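You operate a simulated robot arm through the tools that you are given. There is no shell and no other tool.

Carry out the task below with a simulated robot arm. There is one attempt and no reset: what you move stays moved.

Task
Fit the green mat and the riffle rack in the blue sluice.
Fine: mat first, rack on top, then close both latches.

Only the result counts: the job must be done as asked and must still hold three seconds after the hand-in. Knocking over, shifting, dropping, spilling or breaking anything else fails it.

Robot
A 6-joint arm with a two-finger parallel gripper, fixed in place. Base frame: the origin is on the floor under the middle of its stand, x ahead of it, y to its left, z up; the work surface is at about z = 600. Readings come in mm, degrees, newtons and seconds.
It reaches about 1347 mm from its shoulder. Its first joint turns from -166.0 to 166.0 degrees. Payload 3.91 kg.
Tool frame: the origin (TCP) lies between the finger pads and is the grasp point; the fingertips stand 30 mm ahead of it; z points along the fingers, y is the line along which they close. Largest opening 110 mm; finger width 20, thickness 10; the body of the gripper, 48 by 112 mm, starts 55 mm behind the TCP.
Orientation is that of the tool frame in the base frame, as a unit quaternion [x, y, z, w]. With the fingers straight down and closing along the base's y, the tool's x points along the base's -x, its y along +y and its z along -z.

Tools
- The arm moves only by the tool apply_moves. Its argument "plan" is a list of rows, each an object (a shift or turn left out is 0, a gripper value left out holds the last) with "offset": the shift along the tool's x, y, z in units of 200 mm (1.0 is 200 mm), a list of three; "rotation": the turn, a rotation vector about the tool's x, y, z in units of 45 degrees (1.0 is 45 degrees), a list of three; "grip": the finger opening in mm, from 0 to 110. In form: [{"offset": [dx, dy, dz], "rotation": [wx, wy, wz], "grip": grip}, ...]. A call has 1 to 20 rows; each row is the pose to reach, as a shift and turn from the pose commanded when the call began, along the tool's axes at that moment. A call with a number of a shift or a turn outside -1 to 1 is refused whole. A row lasts 0.2 s, in which the tool goes at most 50 mm and 8.6 degrees; a call with a longer step from one row to the next is refused whole, and so is a gripper value outside its range. A pose out of reach is approached as far as the arm can. The call stops where the force on the tool passes 40 N (or 10 N more than at its start, if that is more) or the arm is blocked; 0.2 s more then pass. Each finger travels about 108 mm/s and halts on what it meets, pressing with about 29 N; the grip force reading is that of the motor and also rises with nothing between the fingers. The clock runs only during rows and for 0.2 s after the last one: add rows that repeat a pose to give the fingers time. It gives the time, the measured TCP pose, the force on the tool (base axes), the opening and the grip force at its end, in the units of the frame above (readings bear some noise), with the torque about the TCP (base axes, N m) and any sound that the robot's microphone picked up.
- Cameras (640 x 400 px; columns grow to the right, rows downward): "scene" is fixed at [208.7, -503.6, 1406.5]; the picture's right is [0.07, -1.00, 0.00], its down [-0.57, -0.04, -0.82] and it looks along [0.82, 0.06, -0.57] (base axes); focal length 276 px, centre (320, 200). "wrist" rides on the gripper at [72, 17, -103] in the tool frame; the picture's right is [-0.23, 0.97, 0.00], its down [-0.76, -0.18, -0.62] and it looks along [-0.61, -0.14, 0.78] (tool axes); focal length 222 px, centre (320, 200). There is no depth. A picture from a camera that has moved, and an enlarged one, comes with that camera's place and axes in the base frame and with its lens. The place of the scene camera against the robot may be out by one fixed shift of up to 18 mm in any direction.
- grab_frame(camera): a new picture of that camera. It takes no simulated time.
- close_up(camera, box): a new picture of the part [left, top, right, bottom] of that camera's present view, enlarged. It takes no simulated time.
- hand_in(): hands the job in; it is judged then, once.

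Nothing tells you positions but the pictures and the camera data. Unless the task says otherwise, let go and move clear before handing in.

The tools are called after "Call:" by a JSON object that holds its "name" and its "arguments". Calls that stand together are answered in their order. apply_moves: Moves the arm, as the interface text tells. Its arguments: {"type":"object","properties":{"plan":{"type":"array"}},"required":["plan"]} The other tools are called the same way: grab_frame (camera) takes a picture; close_up (camera, box) takes an enlarged picture of a part of a camera's view; hand_in () hands the job in.

At the start:

```text
t: 0.0
tcp_pos: [583.0, -107.9, 1215.3]
orientation: [0.001, 1.0, 0.0, 0.0]
ft_force: [-0.3, -0.2, -0.4]
torque: [-0.01, 0.0, 0.02]
width: 109.9
finger_force: 0.1
```

scene: 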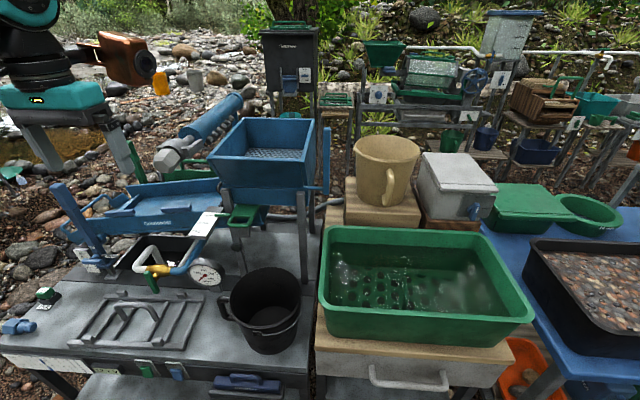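
wrist: 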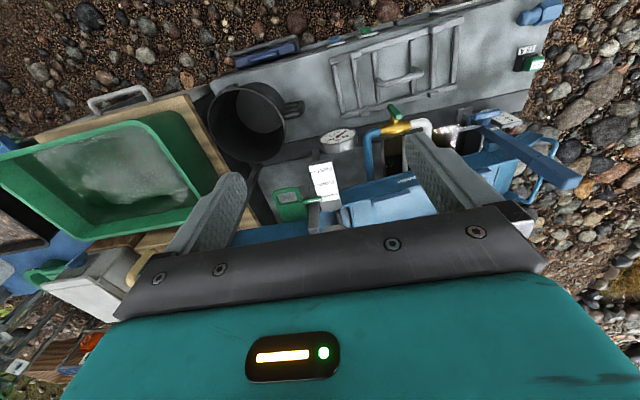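

I see a bench with a grey riffle rack with a handle lying at the front left, a blue sluice behind it, a black bucket, and a large green tub. I need closer views to find the mat, the latches and the sluice trough before moving.

Call:
{"name": "close_up", "arguments": {"camera": "scene", "box": [0, 160, 320, 400]}}

Call:
{"name": "close_up", "arguments": {"camera": "scene", "box": [40, 160, 240, 290]}}

Call:
{"name": "close_up", "arguments": {"camera": "scene", "box": [240, 20, 640, 230]}}

Call:
{"name": "close_up", "arguments": {"camera": "wrist", "box": [200, 0, 600, 250]}}

```text
1.67 times, centred on (160, 280) of scene
camera zoom: at [208.7, -503.6, 1406.5], right [0.07, -1.0, 0.0], down [-0.57, -0.04, -0.82], along [0.82, 0.06, -0.57], focal length 460 px, centre (587, 67)
```

zoom: 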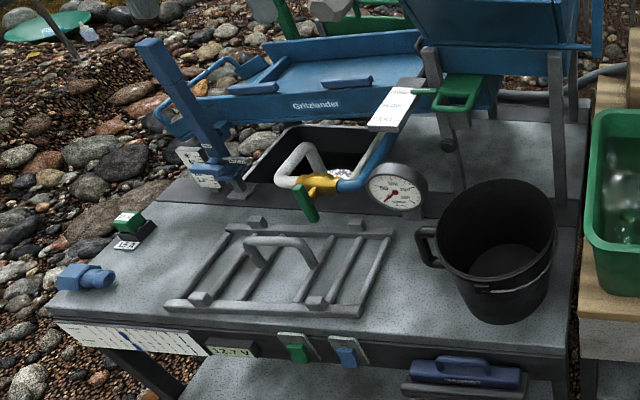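

```text
3.08 times, centred on (140, 225) of scene
camera zoom: at [208.7, -503.6, 1406.5], right [0.07, -1.0, 0.0], down [-0.57, -0.04, -0.82], along [0.82, 0.06, -0.57], focal length 848 px, centre (874, 123)
```

zoom: 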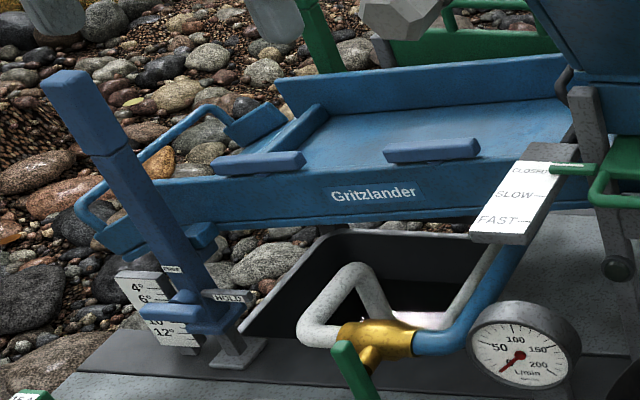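

```text
1.60 times, centred on (440, 125) of scene
camera zoom: at [208.7, -503.6, 1406.5], right [0.07, -1.0, 0.0], down [-0.57, -0.04, -0.82], along [0.82, 0.06, -0.57], focal length 441 px, centre (128, 320)
```

zoom: 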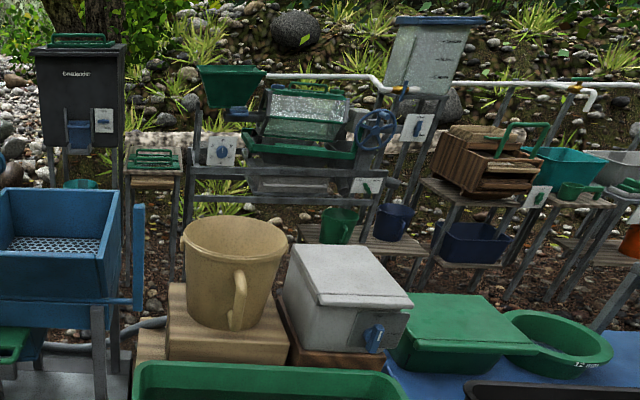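

```text
1.60 times, centred on (400, 125) of wrist
camera zoom: at [509.6, -91.1, 1319.7], right [0.23, 0.97, 0.0], down [0.76, -0.18, 0.62], along [0.61, -0.14, -0.78], focal length 355 px, centre (192, 320)
```

zoom: 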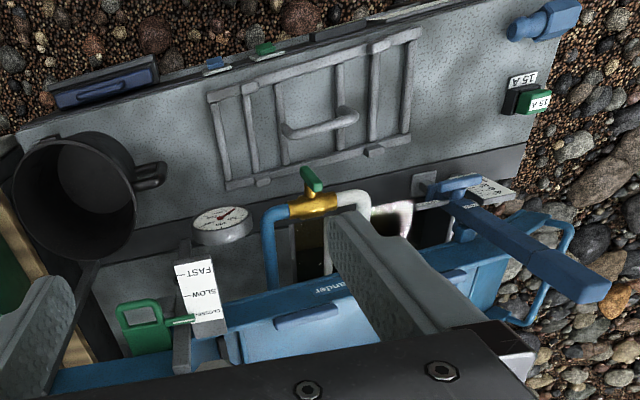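

The green mat isn't obvious yet, so I am looking closer at each green object before moving.

Call:
{"name": "close_up", "arguments": {"camera": "scene", "box": [300, 70, 380, 120]}}

Call:
{"name": "close_up", "arguments": {"camera": "scene", "box": [0, 60, 200, 190]}}

Call:
{"name": "close_up", "arguments": {"camera": "scene", "box": [130, 90, 340, 220]}}

Call:
{"name": "close_up", "arguments": {"camera": "scene", "box": [460, 160, 640, 400]}}

Call:
{"name": "close_up", "arguments": {"camera": "wrist", "box": [0, 180, 200, 400]}}

Call:
{"name": "close_up", "arguments": {"camera": "scene", "box": [350, 30, 640, 200]}}

```text
8.00 times, centred on (340, 95) of scene
camera zoom: at [208.7, -503.6, 1406.5], right [0.07, -1.0, 0.0], down [-0.57, -0.04, -0.82], along [0.82, 0.06, -0.57], focal length 2205 px, centre (160, 1040)
```

zoom: 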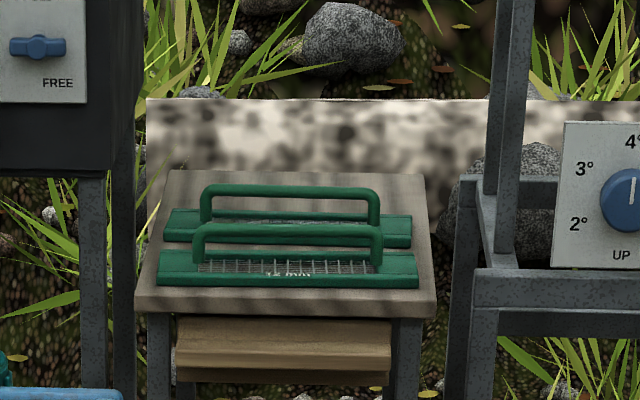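

```text
3.08 times, centred on (100, 125) of scene
camera zoom: at [208.7, -503.6, 1406.5], right [0.07, -1.0, 0.0], down [-0.57, -0.04, -0.82], along [0.82, 0.06, -0.57], focal length 848 px, centre (997, 431)
```

zoom: 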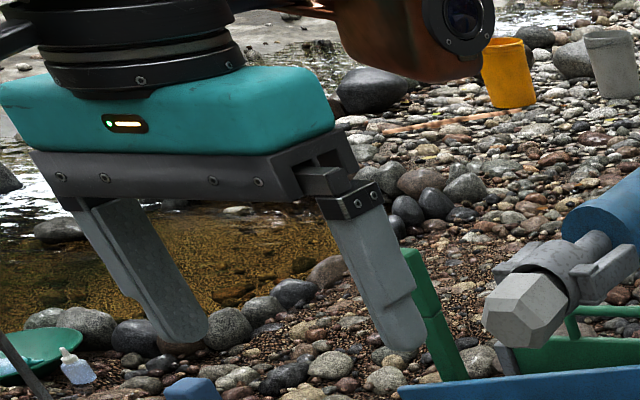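

```text
3.05 times, centred on (235, 155) of scene
camera zoom: at [208.7, -503.6, 1406.5], right [0.07, -1.0, 0.0], down [-0.57, -0.04, -0.82], along [0.82, 0.06, -0.57], focal length 840 px, centre (579, 337)
```

zoom: 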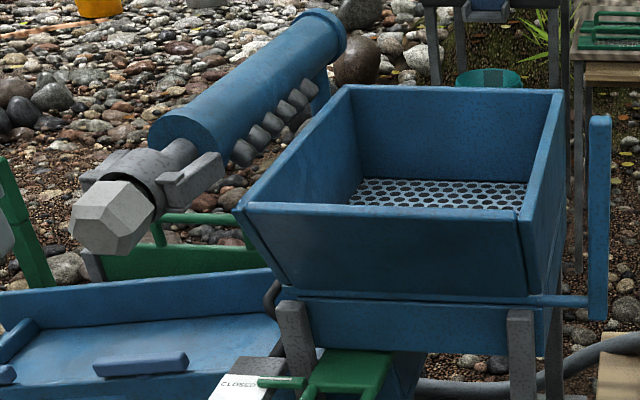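

```text
1.67 times, centred on (550, 280) of scene
camera zoom: at [208.7, -503.6, 1406.5], right [0.07, -1.0, 0.0], down [-0.57, -0.04, -0.82], along [0.82, 0.06, -0.57], focal length 460 px, centre (-63, 67)
```

zoom: 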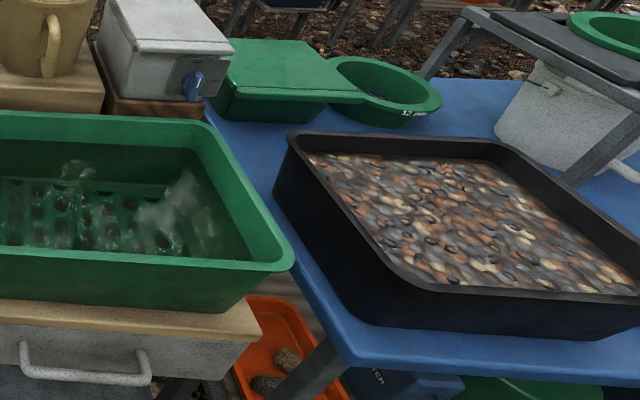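

```text
1.82 times, centred on (100, 290) of wrist
camera zoom: at [509.6, -91.1, 1319.7], right [0.23, 0.97, 0.0], down [0.76, -0.18, 0.62], along [0.61, -0.14, -0.78], focal length 404 px, centre (720, 36)
```

zoom: 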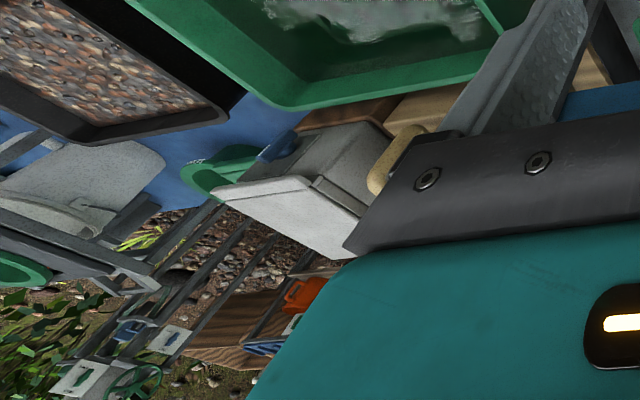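

```text
2.21 times, centred on (495, 115) of scene
camera zoom: at [208.7, -503.6, 1406.5], right [0.07, -1.0, 0.0], down [-0.57, -0.04, -0.82], along [0.82, 0.06, -0.57], focal length 608 px, centre (-66, 388)
```

zoom: 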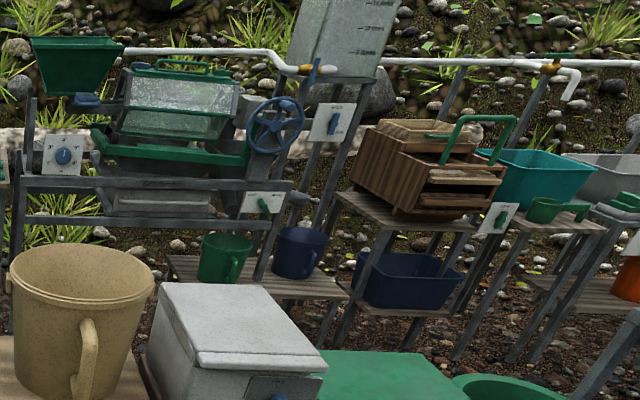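

Call:
{"name": "close_up", "arguments": {"camera": "scene", "box": [310, 220, 540, 364]}}

Call:
{"name": "close_up", "arguments": {"camera": "wrist", "box": [0, 90, 240, 240]}}

Call:
{"name": "close_up", "arguments": {"camera": "scene", "box": [210, 330, 450, 400]}}

Call:
{"name": "close_up", "arguments": {"camera": "scene", "box": [0, 280, 220, 400]}}

Call:
{"name": "close_up", "arguments": {"camera": "scene", "box": [340, 130, 500, 230]}}

Call:
{"name": "close_up", "arguments": {"camera": "scene", "box": [210, 250, 320, 370]}}

```text
2.78 times, centred on (425, 292) of scene
camera zoom: at [208.7, -503.6, 1406.5], right [0.07, -1.0, 0.0], down [-0.57, -0.04, -0.82], along [0.82, 0.06, -0.57], focal length 766 px, centre (28, -56)
```

zoom: 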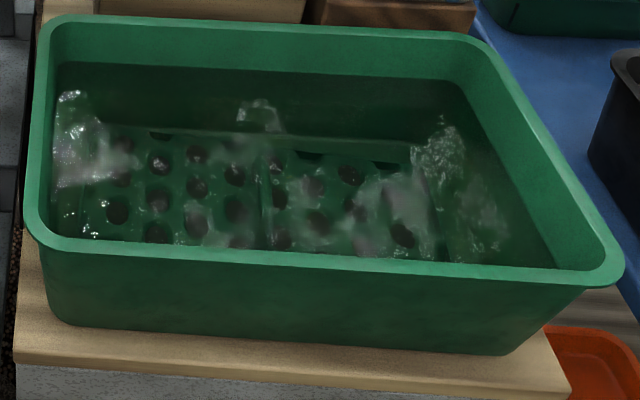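

```text
2.67 times, centred on (120, 165) of wrist
camera zoom: at [509.6, -91.1, 1319.7], right [0.23, 0.97, 0.0], down [0.76, -0.18, 0.62], along [0.61, -0.14, -0.78], focal length 592 px, centre (853, 293)
```

zoom: 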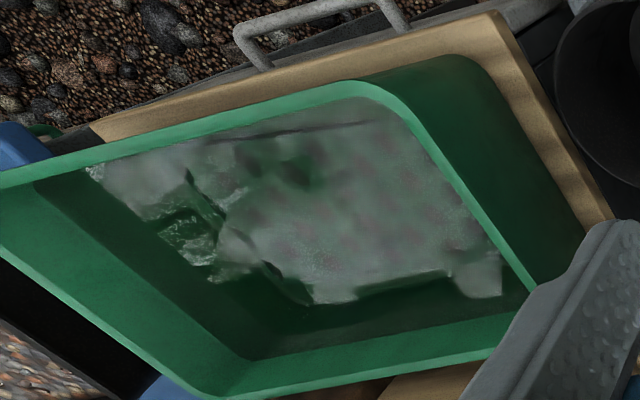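

```text
2.67 times, centred on (330, 365) of scene
camera zoom: at [208.7, -503.6, 1406.5], right [0.07, -1.0, 0.0], down [-0.57, -0.04, -0.82], along [0.82, 0.06, -0.57], focal length 735 px, centre (293, -240)
```

zoom: 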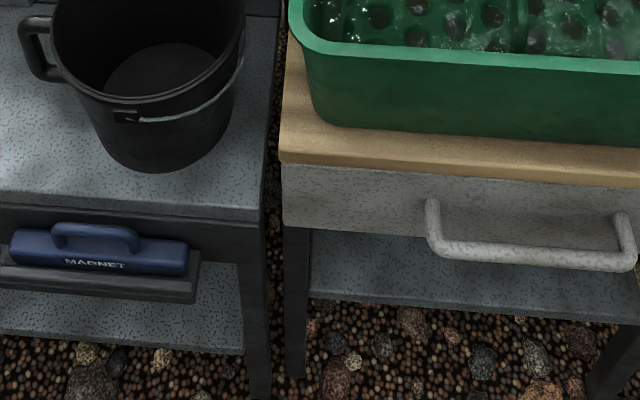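

```text
2.91 times, centred on (110, 340) of scene
camera zoom: at [208.7, -503.6, 1406.5], right [0.07, -1.0, 0.0], down [-0.57, -0.04, -0.82], along [0.82, 0.06, -0.57], focal length 802 px, centre (931, -207)
```

zoom: 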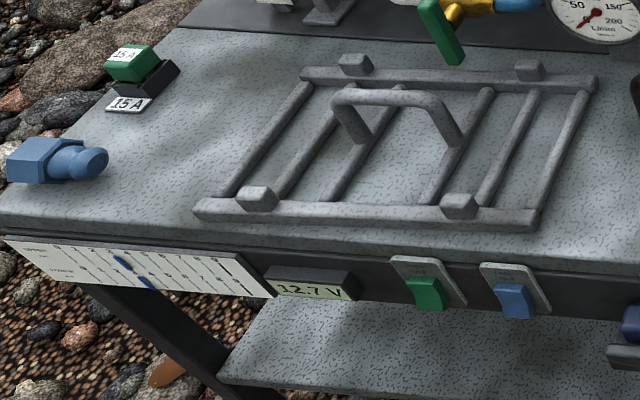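

```text
4.00 times, centred on (420, 180) of scene
camera zoom: at [208.7, -503.6, 1406.5], right [0.07, -1.0, 0.0], down [-0.57, -0.04, -0.82], along [0.82, 0.06, -0.57], focal length 1103 px, centre (-80, 280)
```

zoom: 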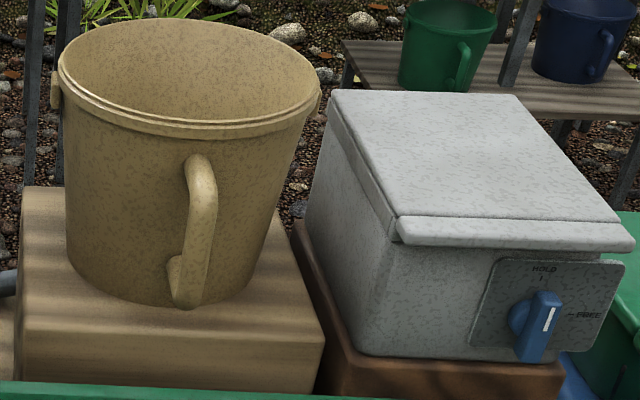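

```text
3.33 times, centred on (265, 310) of scene
camera zoom: at [208.7, -503.6, 1406.5], right [0.07, -1.0, 0.0], down [-0.57, -0.04, -0.82], along [0.82, 0.06, -0.57], focal length 919 px, centre (503, -167)
```

zoom: 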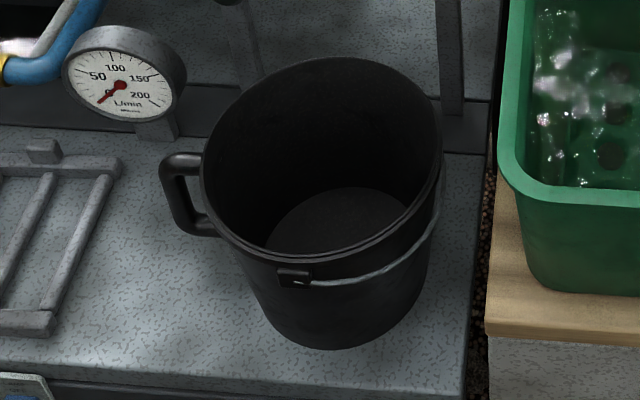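

The green tub seems to hold a perforated green sheet under water, but I can't tell yet if that is the mat. The rack is near (660, 97, 600) and the sluice near (1040, 195, 750), so I'll move the wrist camera high over the sluice to survey it.

Call:
{"name": "apply_moves", "arguments": {"plan": [{"offset": [-0.2, 0.14, 0]}, {"offset": [-0.4, 0.28, 0]}, {"offset": [-0.6, 0.42, 0]}, {"offset": [-0.8, 0.56, 0]}, {"offset": [-1.0, 0.7, 0]}]}}

Call:
{"name": "grab_frame", "arguments": {"camera": "wrist"}}

Call:
{"name": "grab_frame", "arguments": {"camera": "scene"}}

```text
t: 1.2
tcp_pos: [782.1, 31.8, 1216.1]
orientation: [0.0, 1.0, 0.0, 0.001]
ft_force: [-2.1, -0.9, 0.3]
torque: [0.06, -0.11, -0.03]
width: 110.2
finger_force: 0.1
```

```text
taken
camera wrist: at [709.1, 48.4, 1319.8], right [0.23, 0.97, 0.0], down [0.76, -0.18, 0.62], along [0.61, -0.14, -0.78], focal length 222 px, centre (320, 200)
```

wrist: 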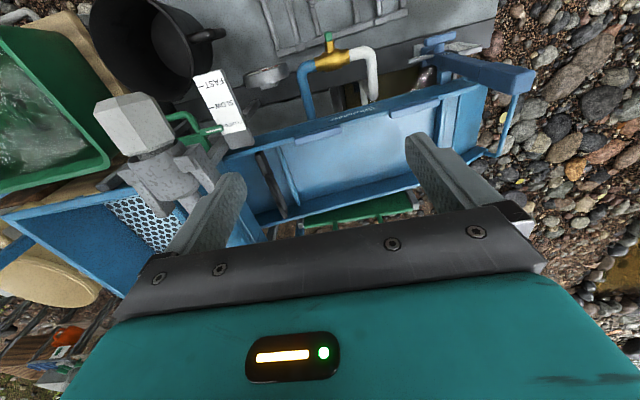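

```text
taken
```

scene: 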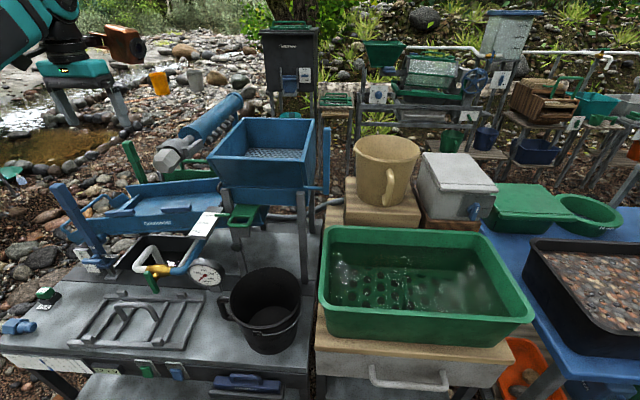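

The sluice bed is now visible, and there is a green item just behind it. I'll keep moving forward to see both.

Call:
{"name": "close_up", "arguments": {"camera": "wrist", "box": [180, 50, 540, 250]}}

Call:
{"name": "apply_moves", "arguments": {"plan": [{"offset": [-0.2, 0.15, 0]}, {"offset": [-0.4, 0.3, 0]}, {"offset": [-0.6, 0.45, 0]}, {"offset": [-0.8, 0.6, 0]}, {"offset": [-1.0, 0.75, 0]}]}}

Call:
{"name": "grab_frame", "arguments": {"camera": "wrist"}}

```text
1.78 times, centred on (360, 150) of wrist
camera zoom: at [709.1, 48.4, 1319.8], right [0.23, 0.97, 0.0], down [0.76, -0.18, 0.62], along [0.61, -0.14, -0.78], focal length 395 px, centre (249, 289)
```

zoom: 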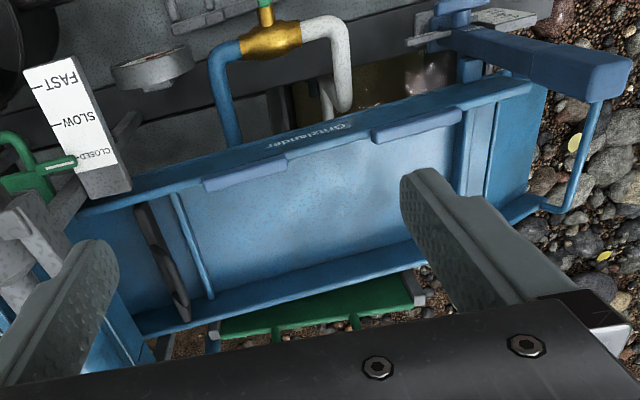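

```text
t: 2.4
tcp_pos: [916.6, 167.2, 1153.0]
orientation: [0.001, 1.0, 0.001, 0.002]
ft_force: [0.1, -0.5, -0.5]
torque: [0.03, 0.03, 0.0]
width: 110.1
finger_force: 0.1
out of reach, approached as far as the arm can: row 2, 3, 4, 5
```

```text
taken
camera wrist: at [844.3, 184.3, 1255.2], right [0.23, 0.97, 0.0], down [0.76, -0.18, 0.63], along [0.61, -0.14, -0.78], focal length 222 px, centre (320, 200)
```

wrist: 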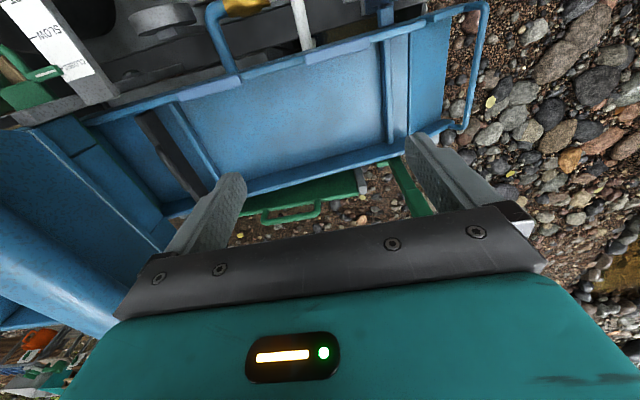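

Call:
{"name": "close_up", "arguments": {"camera": "wrist", "box": [200, 130, 480, 270]}}

Call:
{"name": "close_up", "arguments": {"camera": "wrist", "box": [0, 0, 520, 240]}}

Call:
{"name": "close_up", "arguments": {"camera": "scene", "box": [60, 120, 260, 250]}}

```text
2.29 times, centred on (340, 200) of wrist
camera zoom: at [844.3, 184.3, 1255.2], right [0.23, 0.97, 0.0], down [0.76, -0.18, 0.63], along [0.61, -0.14, -0.78], focal length 508 px, centre (274, 200)
```

zoom: 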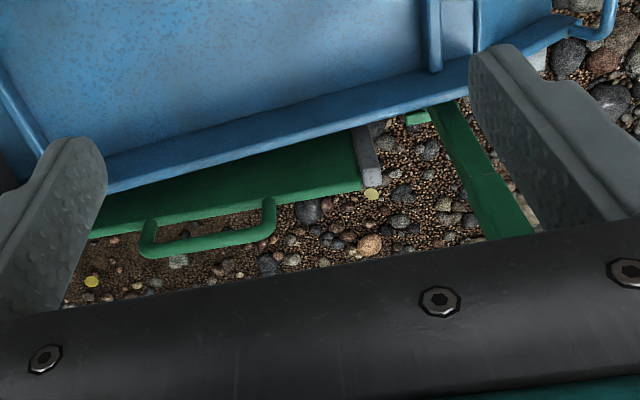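

```text
1.23 times, centred on (260, 120) of wrist
camera zoom: at [844.3, 184.3, 1255.2], right [0.23, 0.97, 0.0], down [0.76, -0.18, 0.63], along [0.61, -0.14, -0.78], focal length 273 px, centre (394, 298)
```

zoom: 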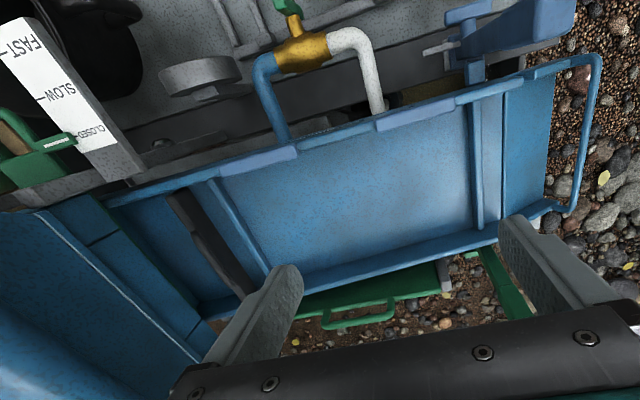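

```text
3.08 times, centred on (160, 185) of scene
camera zoom: at [208.7, -503.6, 1406.5], right [0.07, -1.0, 0.0], down [-0.57, -0.04, -0.82], along [0.82, 0.06, -0.57], focal length 848 px, centre (812, 246)
```

zoom: 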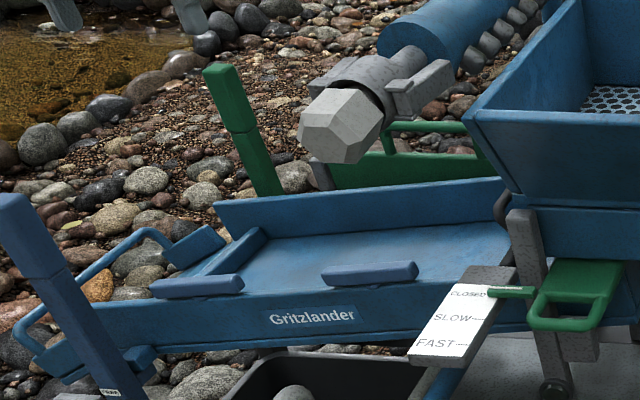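

Behind the blue sluice there seems to be a separate green unit, not a mat. The two lavender bars on the near wall of the blue sluice look like its latches. Next I'll move over the green tub to see what is in it.

Call:
{"name": "apply_moves", "arguments": {"plan": [{"offset": [0.15, -0.15, 0]}, {"offset": [0.3, -0.3, 0]}, {"offset": [0.45, -0.45, 0]}, {"offset": [0.6, -0.6, 0]}, {"offset": [0.75, -0.75, 0]}, {"offset": [0.9, -0.9, 0]}, {"offset": [1.0, -1.0, 0]}]}}

Call:
{"name": "apply_moves", "arguments": {"plan": [{"offset": [0.12, -0.2, 0]}, {"offset": [0.24, -0.4, 0]}, {"offset": [0.36, -0.6, 0]}, {"offset": [0.48, -0.8, 0]}, {"offset": [0.6, -1.0, 0]}]}}

Call:
{"name": "apply_moves", "arguments": {"plan": [{"offset": [0, -0.24, 0]}, {"offset": [0, -0.48, 0]}, {"offset": [0, -0.72, 0]}, {"offset": [0, -0.96, 0]}]}}

Call:
{"name": "apply_moves", "arguments": {"plan": [{"offset": [0, -0.24, 0]}, {"offset": [0, -0.48, 0]}, {"offset": [0, -0.72, 0]}, {"offset": [0, -0.96, 0]}]}}

Call:
{"name": "grab_frame", "arguments": {"camera": "wrist"}}

```text
t: 4.0
tcp_pos: [716.4, -31.1, 1151.8]
orientation: [0.0, 1.0, -0.001, -0.001]
ft_force: [1.7, 0.5, 0.1]
torque: [0.01, 0.05, 0.03]
width: 110.0
finger_force: 0.1
```

```text
t: 5.2
tcp_pos: [594.5, -231.0, 1152.1]
orientation: [0.0, 1.0, 0.0, 0.0]
ft_force: [1.3, 0.1, -0.1]
torque: [0.02, 0.02, 0.03]
width: 110.0
finger_force: 0.0
```

```text
t: 6.2
tcp_pos: [594.9, -423.2, 1153.0]
orientation: [-0.001, 1.0, 0.0, 0.001]
ft_force: [-0.4, 0.3, 1.0]
torque: [-0.08, -0.04, 0.01]
width: 110.0
finger_force: 0.1
```

```text
t: 7.2
tcp_pos: [594.7, -615.1, 1153.2]
orientation: [-0.001, 1.0, -0.001, 0.001]
ft_force: [0.2, 0.7, 0.5]
torque: [-0.07, -0.01, 0.02]
width: 109.9
finger_force: 0.0
```

```text
taken
camera wrist: at [521.3, -598.5, 1255.5], right [0.23, 0.97, 0.0], down [0.76, -0.18, 0.62], along [0.61, -0.14, -0.78], focal length 222 px, centre (320, 200)
```

wrist: 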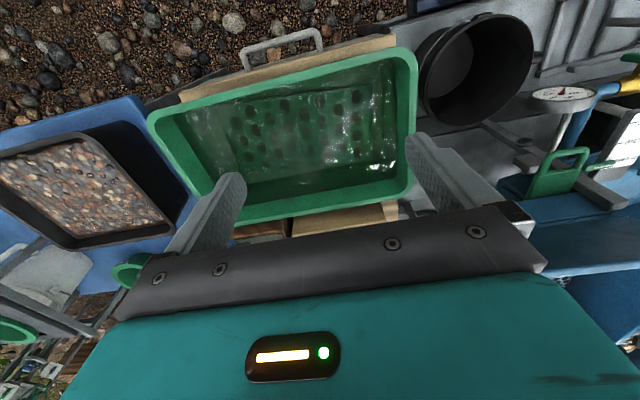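

Call:
{"name": "close_up", "arguments": {"camera": "wrist", "box": [140, 30, 430, 220]}}

Call:
{"name": "close_up", "arguments": {"camera": "wrist", "box": [220, 50, 410, 170]}}

Call:
{"name": "grab_frame", "arguments": {"camera": "scene"}}

```text
2.11 times, centred on (285, 125) of wrist
camera zoom: at [521.3, -598.5, 1255.5], right [0.23, 0.97, 0.0], down [0.76, -0.18, 0.62], along [0.61, -0.14, -0.78], focal length 468 px, centre (394, 358)
```

zoom: 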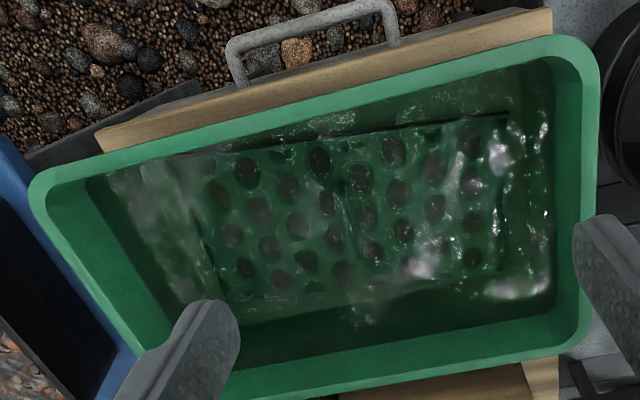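

```text
3.33 times, centred on (315, 110) of wrist
camera zoom: at [521.3, -598.5, 1255.5], right [0.23, 0.97, 0.0], down [0.76, -0.18, 0.62], along [0.61, -0.14, -0.78], focal length 740 px, centre (337, 500)
```

zoom: 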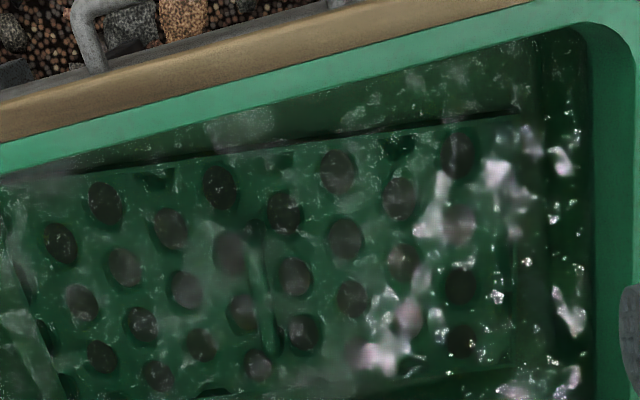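

```text
taken
```

scene: 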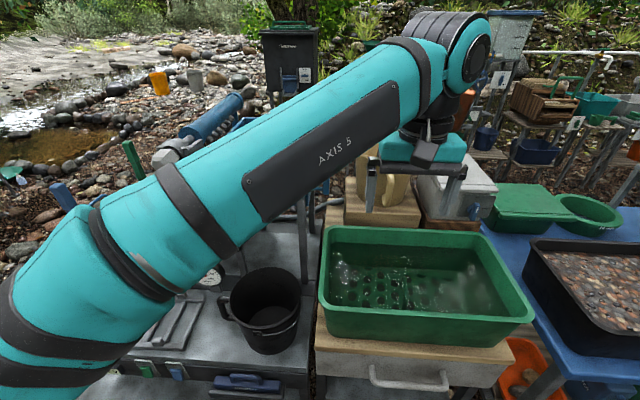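

The green tub holds a green slab with about thirty round dimples and a raised rib at its middle, under water. This is the mat, roughly at (755, -710). I'll shift the camera to triangulate its height and the tub's.

Call:
{"name": "apply_moves", "arguments": {"plan": [{"offset": [-0.1, -0.2, 0.1]}, {"offset": [-0.2, -0.4, 0.2]}, {"offset": [-0.3, -0.6, 0.3]}, {"offset": [-0.4, -0.7, 0.4]}, {"offset": [-0.4, -0.7, 0.4]}]}}

Call:
{"name": "grab_frame", "arguments": {"camera": "wrist"}}

Call:
{"name": "close_up", "arguments": {"camera": "wrist", "box": [120, 0, 560, 260]}}

Call:
{"name": "grab_frame", "arguments": {"camera": "scene"}}

```text
t: 8.4
tcp_pos: [664.3, -741.4, 1059.7]
orientation: [0.0, 1.0, 0.001, 0.0]
ft_force: [-0.2, -0.5, -0.4]
torque: [0.02, 0.02, -0.01]
width: 110.0
finger_force: 0.1
out of reach, approached as far as the arm can: row 3, 4, 5
```

```text
taken
camera wrist: at [591.2, -723.8, 1162.8], right [0.23, 0.97, 0.0], down [0.76, -0.18, 0.62], along [0.61, -0.14, -0.78], focal length 222 px, centre (320, 200)
```

wrist: 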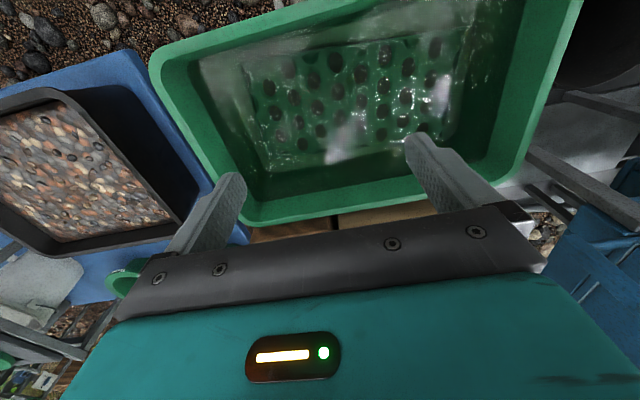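

```text
1.45 times, centred on (340, 130) of wrist
camera zoom: at [591.2, -723.8, 1162.8], right [0.23, 0.97, 0.0], down [0.76, -0.18, 0.62], along [0.61, -0.14, -0.78], focal length 323 px, centre (291, 302)
```

zoom: 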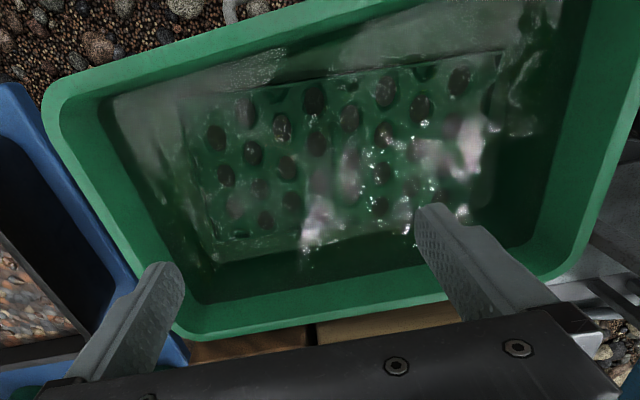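

```text
taken
```

scene: 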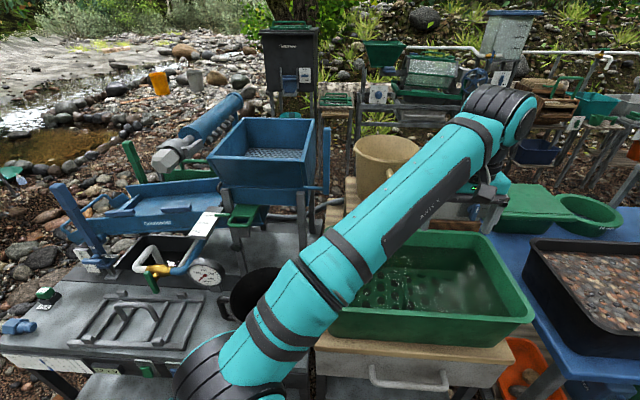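

The mat's dimples triangulate to about z=730, inside a tub whose rim is near z=857 (x 585–855, y -930 to -468). The rib is around (717, -701), so I'll come down above it for a closer look.

Call:
{"name": "apply_moves", "arguments": {"plan": [{"offset": [-0.08, 0.07, 0.16]}, {"offset": [-0.16, 0.14, 0.32]}, {"offset": [-0.22, 0.21, 0.5]}, {"offset": [-0.22, 0.21, 0.5]}]}}

Call:
{"name": "grab_frame", "arguments": {"camera": "wrist"}}

Call:
{"name": "close_up", "arguments": {"camera": "wrist", "box": [200, 30, 440, 180]}}

```text
t: 9.4
tcp_pos: [706.4, -699.5, 960.6]
orientation: [0.0, 1.0, 0.0, 0.0]
ft_force: [-0.6, -0.7, -0.4]
torque: [0.03, -0.01, 0.02]
width: 110.0
finger_force: 0.1
```

```text
taken
camera wrist: at [634.1, -682.1, 1063.0], right [0.23, 0.97, 0.0], down [0.76, -0.18, 0.62], along [0.61, -0.14, -0.78], focal length 222 px, centre (320, 200)
```

wrist: 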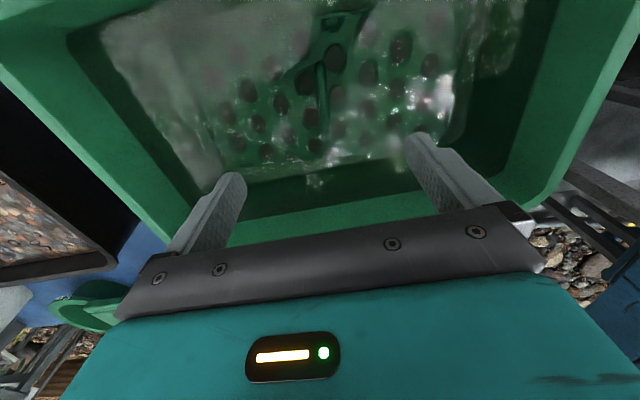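

```text
2.67 times, centred on (320, 105) of wrist
camera zoom: at [634.1, -682.1, 1063.0], right [0.23, 0.97, 0.0], down [0.76, -0.18, 0.62], along [0.61, -0.14, -0.78], focal length 592 px, centre (320, 453)
```

zoom: 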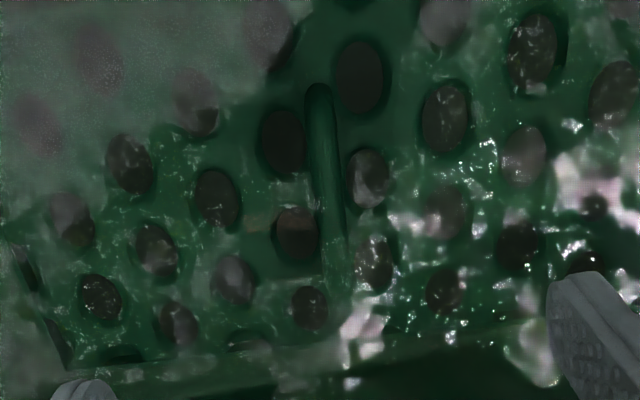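

The rib is clear: a rounded ridge about 12 mm wide from (673, -692) to (770, -704), turned about -7°. Before grasping, I'll back out and survey the sluice, staying clear of a nozzle head I estimate near (740, -120, 1135).

Call:
{"name": "apply_moves", "arguments": {"plan": [{"offset": [0.1, 0.0, -0.2]}, {"offset": [0.2, 0.05, -0.4]}, {"offset": [0.3, 0.15, -0.6]}, {"offset": [0.4, 0.25, -0.75]}, {"offset": [0.5, 0.4, -0.9]}, {"offset": [0.55, 0.6, -0.95]}]}}

Call:
{"name": "apply_moves", "arguments": {"plan": [{"offset": [0, 0.24, 0]}, {"offset": [0, 0.48, 0]}, {"offset": [0, 0.72, 0]}, {"offset": [0, 0.96, 0]}]}}

Call:
{"name": "apply_moves", "arguments": {"plan": [{"offset": [0, 0.24, 0]}, {"offset": [0, 0.48, 0]}, {"offset": [0, 0.72, 0]}, {"offset": [0, 0.96, 0]}]}}

Call:
{"name": "grab_frame", "arguments": {"camera": "wrist"}}

Call:
{"name": "grab_frame", "arguments": {"camera": "scene"}}

```text
t: 10.8
tcp_pos: [598.6, -579.1, 1149.6]
orientation: [0.0, 1.0, 0.001, 0.0]
ft_force: [0.3, -0.9, -1.0]
torque: [0.09, 0.08, -0.04]
width: 110.3
finger_force: 0.1
```

```text
t: 11.8
tcp_pos: [599.9, -385.1, 1150.7]
orientation: [0.001, 1.0, 0.0, 0.0]
ft_force: [-0.6, 0.7, -0.8]
torque: [0.04, 0.02, -0.04]
width: 110.0
finger_force: 0.0
```

```text
t: 12.8
tcp_pos: [598.1, -194.4, 1149.8]
orientation: [0.002, 1.0, 0.0, 0.001]
ft_force: [-0.1, -0.3, 0.9]
torque: [0.07, 0.0, -0.06]
width: 109.7
finger_force: 0.0
```

```text
taken
camera wrist: at [524.7, -176.9, 1253.0], right [0.23, 0.97, 0.0], down [0.76, -0.18, 0.62], along [0.61, -0.14, -0.78], focal length 222 px, centre (320, 200)
```

wrist: 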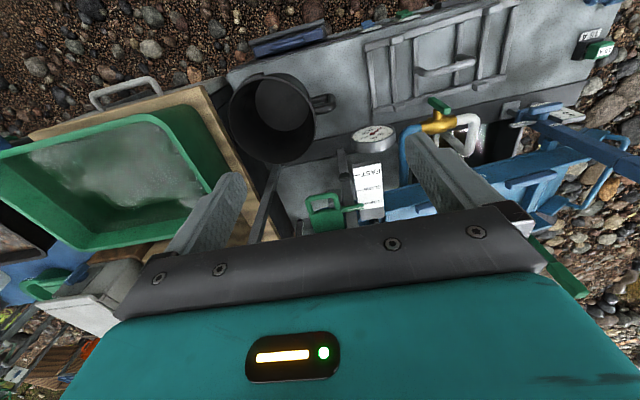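

```text
taken
```

scene: 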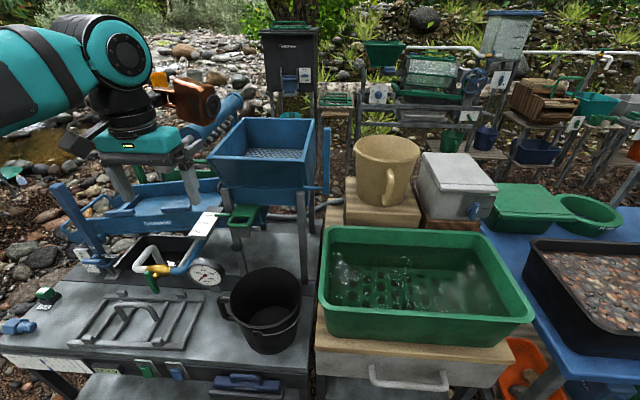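

Call:
{"name": "apply_moves", "arguments": {"plan": [{"offset": [0, 0.24, 0]}, {"offset": [0, 0.48, 0]}, {"offset": [0, 0.72, 0]}, {"offset": [0, 0.96, 0]}]}}

Call:
{"name": "grab_frame", "arguments": {"camera": "wrist"}}

Call:
{"name": "apply_moves", "arguments": {"plan": [{"offset": [-0.1, 0.2, 0]}, {"offset": [-0.2, 0.4, 0]}, {"offset": [-0.3, 0.6, 0]}, {"offset": [-0.45, 0.8, 0.05]}, {"offset": [-0.6, 0.9, 0.15]}]}}

Call:
{"name": "grab_frame", "arguments": {"camera": "wrist"}}

```text
t: 13.8
tcp_pos: [597.1, -3.5, 1150.4]
orientation: [0.001, 1.0, 0.0, 0.0]
ft_force: [0.2, -0.5, 0.1]
torque: [0.02, -0.01, -0.02]
width: 109.9
finger_force: 0.0
```

```text
taken
camera wrist: at [523.3, 14.8, 1253.3], right [0.23, 0.97, 0.0], down [0.76, -0.18, 0.62], along [0.61, -0.14, -0.78], focal length 222 px, centre (320, 200)
```

wrist: 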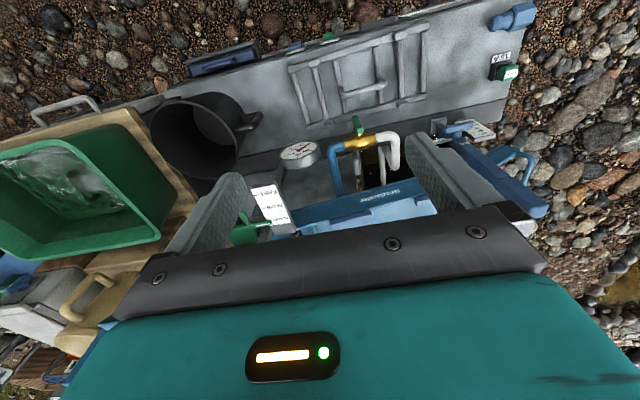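

```text
refused: row 4 steps farther than a row can; nothing moved
```

```text
taken
camera wrist: at [523.3, 14.8, 1253.3], right [0.23, 0.97, 0.0], down [0.76, -0.18, 0.62], along [0.61, -0.14, -0.78], focal length 222 px, centre (320, 200)
```

wrist: 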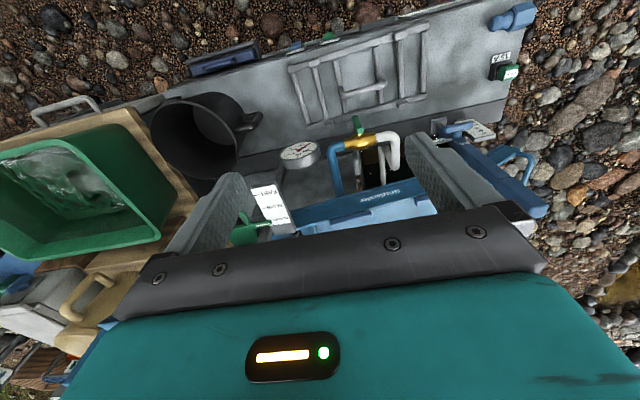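

Call:
{"name": "apply_moves", "arguments": {"plan": [{"offset": [-0.12, 0.16, 0.02]}, {"offset": [-0.24, 0.32, 0.04]}, {"offset": [-0.36, 0.48, 0.06]}, {"offset": [-0.48, 0.64, 0.08]}, {"offset": [-0.6, 0.8, 0.1]}]}}

Call:
{"name": "grab_frame", "arguments": {"camera": "wrist"}}

Call:
{"name": "close_up", "arguments": {"camera": "wrist", "box": [140, 30, 540, 250]}}

```text
t: 15.0
tcp_pos: [717.8, 158.8, 1132.1]
orientation: [0.0, 1.0, 0.0, 0.001]
ft_force: [-0.9, -0.3, 0.7]
torque: [0.04, -0.06, 0.0]
width: 110.0
finger_force: 0.1
```

```text
taken
camera wrist: at [644.9, 175.3, 1234.0], right [0.23, 0.97, 0.0], down [0.76, -0.18, 0.62], along [0.61, -0.14, -0.78], focal length 222 px, centre (320, 200)
```

wrist: 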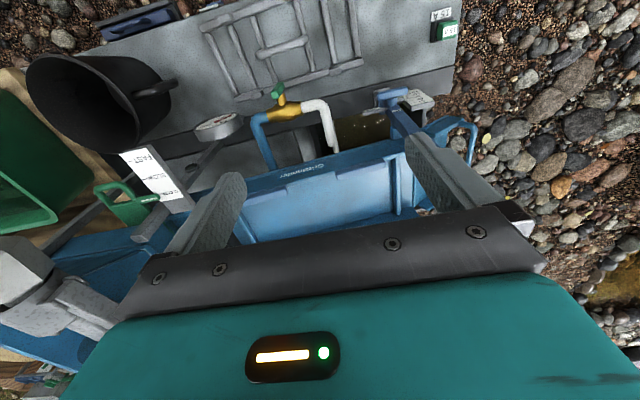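

```text
1.60 times, centred on (340, 140) of wrist
camera zoom: at [644.9, 175.3, 1234.0], right [0.23, 0.97, 0.0], down [0.76, -0.18, 0.62], along [0.61, -0.14, -0.78], focal length 355 px, centre (288, 296)
```

zoom: 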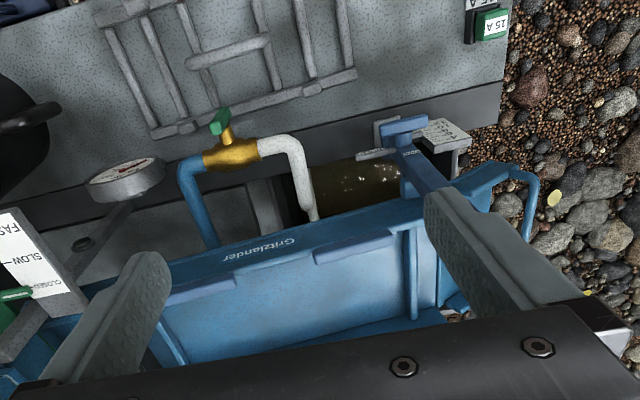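

The nozzle head is confirmed near (750, -135, 1115) and the blue lever's top near (855, 340, 955). I'll now go over the middle of the sluice bed for an accurate view.

Call:
{"name": "apply_moves", "arguments": {"plan": [{"offset": [-0.2, -0.04, 0.07]}, {"offset": [-0.4, -0.08, 0.14]}, {"offset": [-0.6, -0.12, 0.21]}, {"offset": [-0.8, -0.16, 0.28]}, {"offset": [-0.95, -0.2, 0.35]}, {"offset": [-0.95, -0.2, 0.35]}]}}

Call:
{"name": "grab_frame", "arguments": {"camera": "wrist"}}

Call:
{"name": "close_up", "arguments": {"camera": "wrist", "box": [80, 0, 480, 230]}}

```text
t: 16.4
tcp_pos: [907.1, 118.5, 1060.4]
orientation: [0.0, 1.0, 0.0, 0.0]
ft_force: [-0.9, 0.4, -0.7]
torque: [-0.01, -0.03, -0.01]
width: 110.2
finger_force: 0.0
```

```text
taken
camera wrist: at [834.5, 135.6, 1163.3], right [0.23, 0.97, 0.0], down [0.76, -0.18, 0.62], along [0.61, -0.14, -0.78], focal length 222 px, centre (320, 200)
```

wrist: 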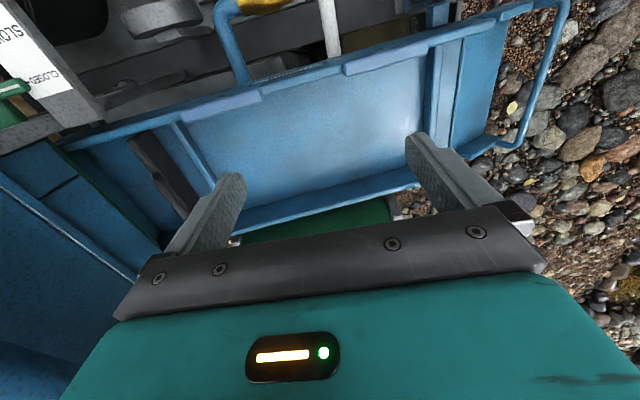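

```text
1.60 times, centred on (280, 115) of wrist
camera zoom: at [834.5, 135.6, 1163.3], right [0.23, 0.97, 0.0], down [0.76, -0.18, 0.62], along [0.61, -0.14, -0.78], focal length 355 px, centre (384, 336)
```

zoom: 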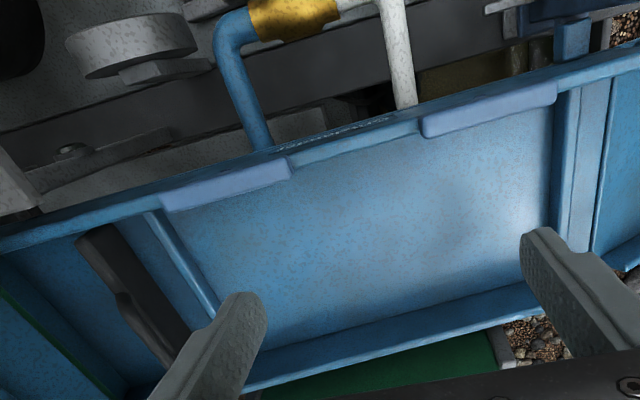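

The latch ends triangulate to (889, 255, 842) and (884, -47, 891), so the bed slopes about 9° down toward +y. I'll close the fingers so they block less of the view and move a little farther over the bed.

Call:
{"name": "apply_moves", "arguments": {"plan": [{"offset": [-0.1, 0, 0.05], "grip": 0}, {"offset": [-0.2, 0, 0.1], "grip": 0}, {"offset": [-0.25, 0, 0.1], "grip": 0}]}}

Call:
{"name": "grab_frame", "arguments": {"camera": "wrist"}}

Call:
{"name": "close_up", "arguments": {"camera": "wrist", "box": [80, 0, 520, 270]}}

```text
t: 17.2
tcp_pos: [958.0, 118.3, 1041.1]
orientation: [0.0, 1.0, 0.0, 0.001]
ft_force: [0.6, -0.9, 1.3]
torque: [-0.01, -0.04, 0.0]
width: 0.0
finger_force: 29.0
```

```text
taken
camera wrist: at [884.9, 135.3, 1144.6], right [0.23, 0.97, 0.0], down [0.76, -0.18, 0.62], along [0.61, -0.14, -0.78], focal length 222 px, centre (320, 200)
```

wrist: 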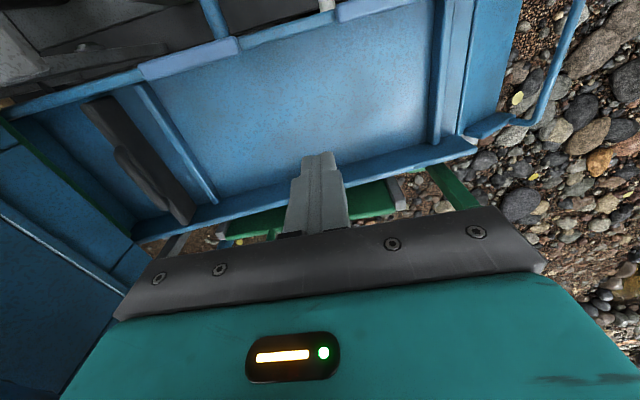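

```text
1.45 times, centred on (300, 135) of wrist
camera zoom: at [884.9, 135.3, 1144.6], right [0.23, 0.97, 0.0], down [0.76, -0.18, 0.62], along [0.61, -0.14, -0.78], focal length 323 px, centre (349, 294)
```

zoom: 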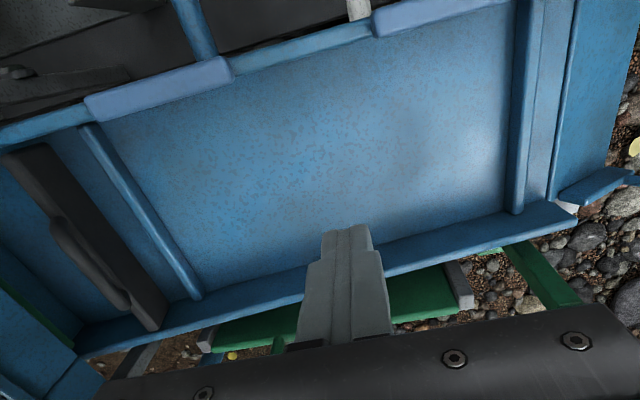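

Call:
{"name": "close_up", "arguments": {"camera": "wrist", "box": [360, 60, 520, 160]}}

Call:
{"name": "close_up", "arguments": {"camera": "wrist", "box": [80, 60, 240, 160]}}

Call:
{"name": "close_up", "arguments": {"camera": "wrist", "box": [110, 140, 310, 265]}}

Call:
{"name": "close_up", "arguments": {"camera": "wrist", "box": [320, 0, 520, 125]}}

Call:
{"name": "close_up", "arguments": {"camera": "scene", "box": [50, 160, 230, 270]}}

```text
4.00 times, centred on (440, 110) of wrist
camera zoom: at [884.9, 135.3, 1144.6], right [0.23, 0.97, 0.0], down [0.76, -0.18, 0.62], along [0.61, -0.14, -0.78], focal length 888 px, centre (-160, 560)
```

zoom: 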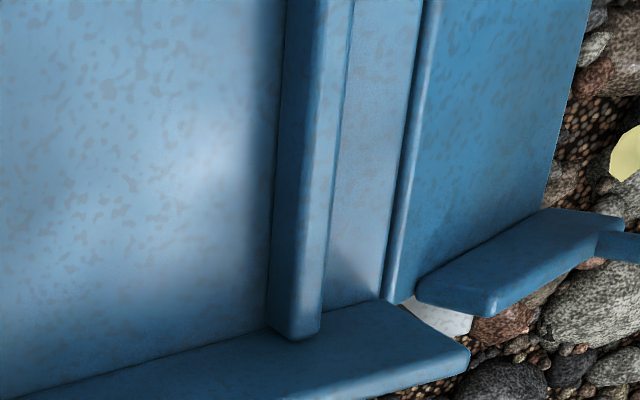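

```text
4.00 times, centred on (160, 110) of wrist
camera zoom: at [884.9, 135.3, 1144.6], right [0.23, 0.97, 0.0], down [0.76, -0.18, 0.62], along [0.61, -0.14, -0.78], focal length 888 px, centre (960, 560)
```

zoom: 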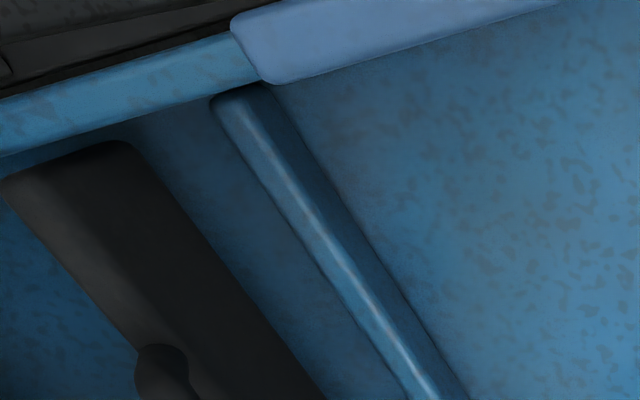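

```text
3.20 times, centred on (210, 202) of wrist
camera zoom: at [884.9, 135.3, 1144.6], right [0.23, 0.97, 0.0], down [0.76, -0.18, 0.62], along [0.61, -0.14, -0.78], focal length 711 px, centre (672, 192)
```

zoom: 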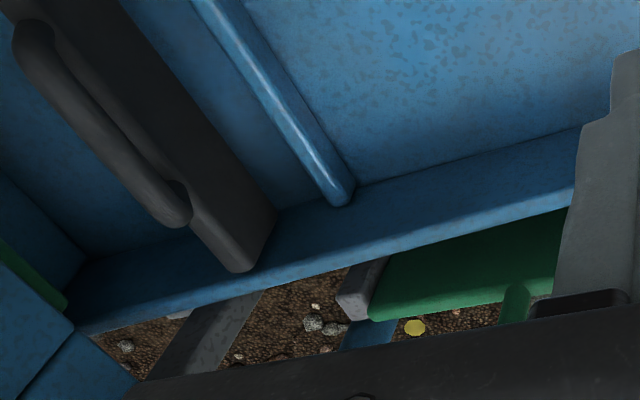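

```text
3.20 times, centred on (420, 62) of wrist
camera zoom: at [884.9, 135.3, 1144.6], right [0.23, 0.97, 0.0], down [0.76, -0.18, 0.62], along [0.61, -0.14, -0.78], focal length 711 px, centre (0, 640)
```

zoom: 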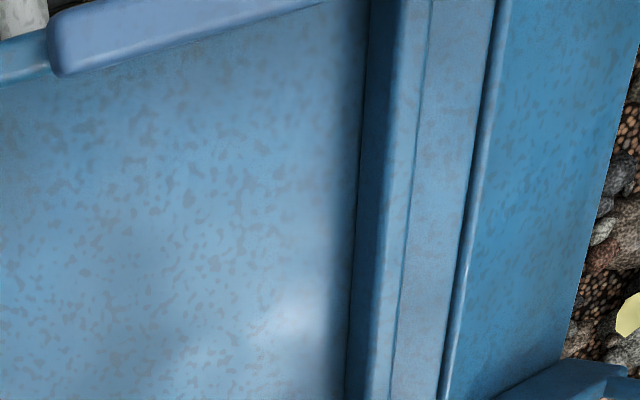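

```text
3.56 times, centred on (140, 215) of scene
camera zoom: at [208.7, -503.6, 1406.5], right [0.07, -1.0, 0.0], down [-0.57, -0.04, -0.82], along [0.82, 0.06, -0.57], focal length 980 px, centre (960, 147)
```

zoom: 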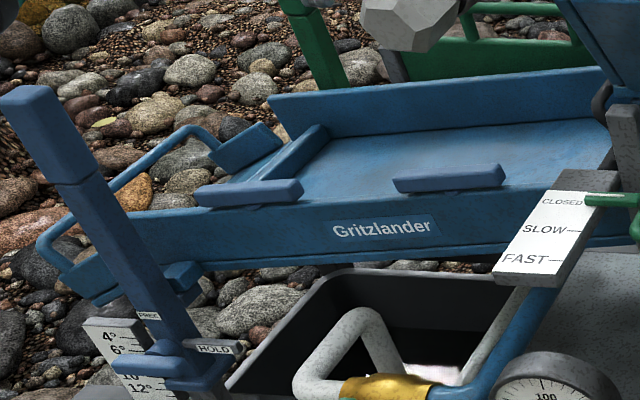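

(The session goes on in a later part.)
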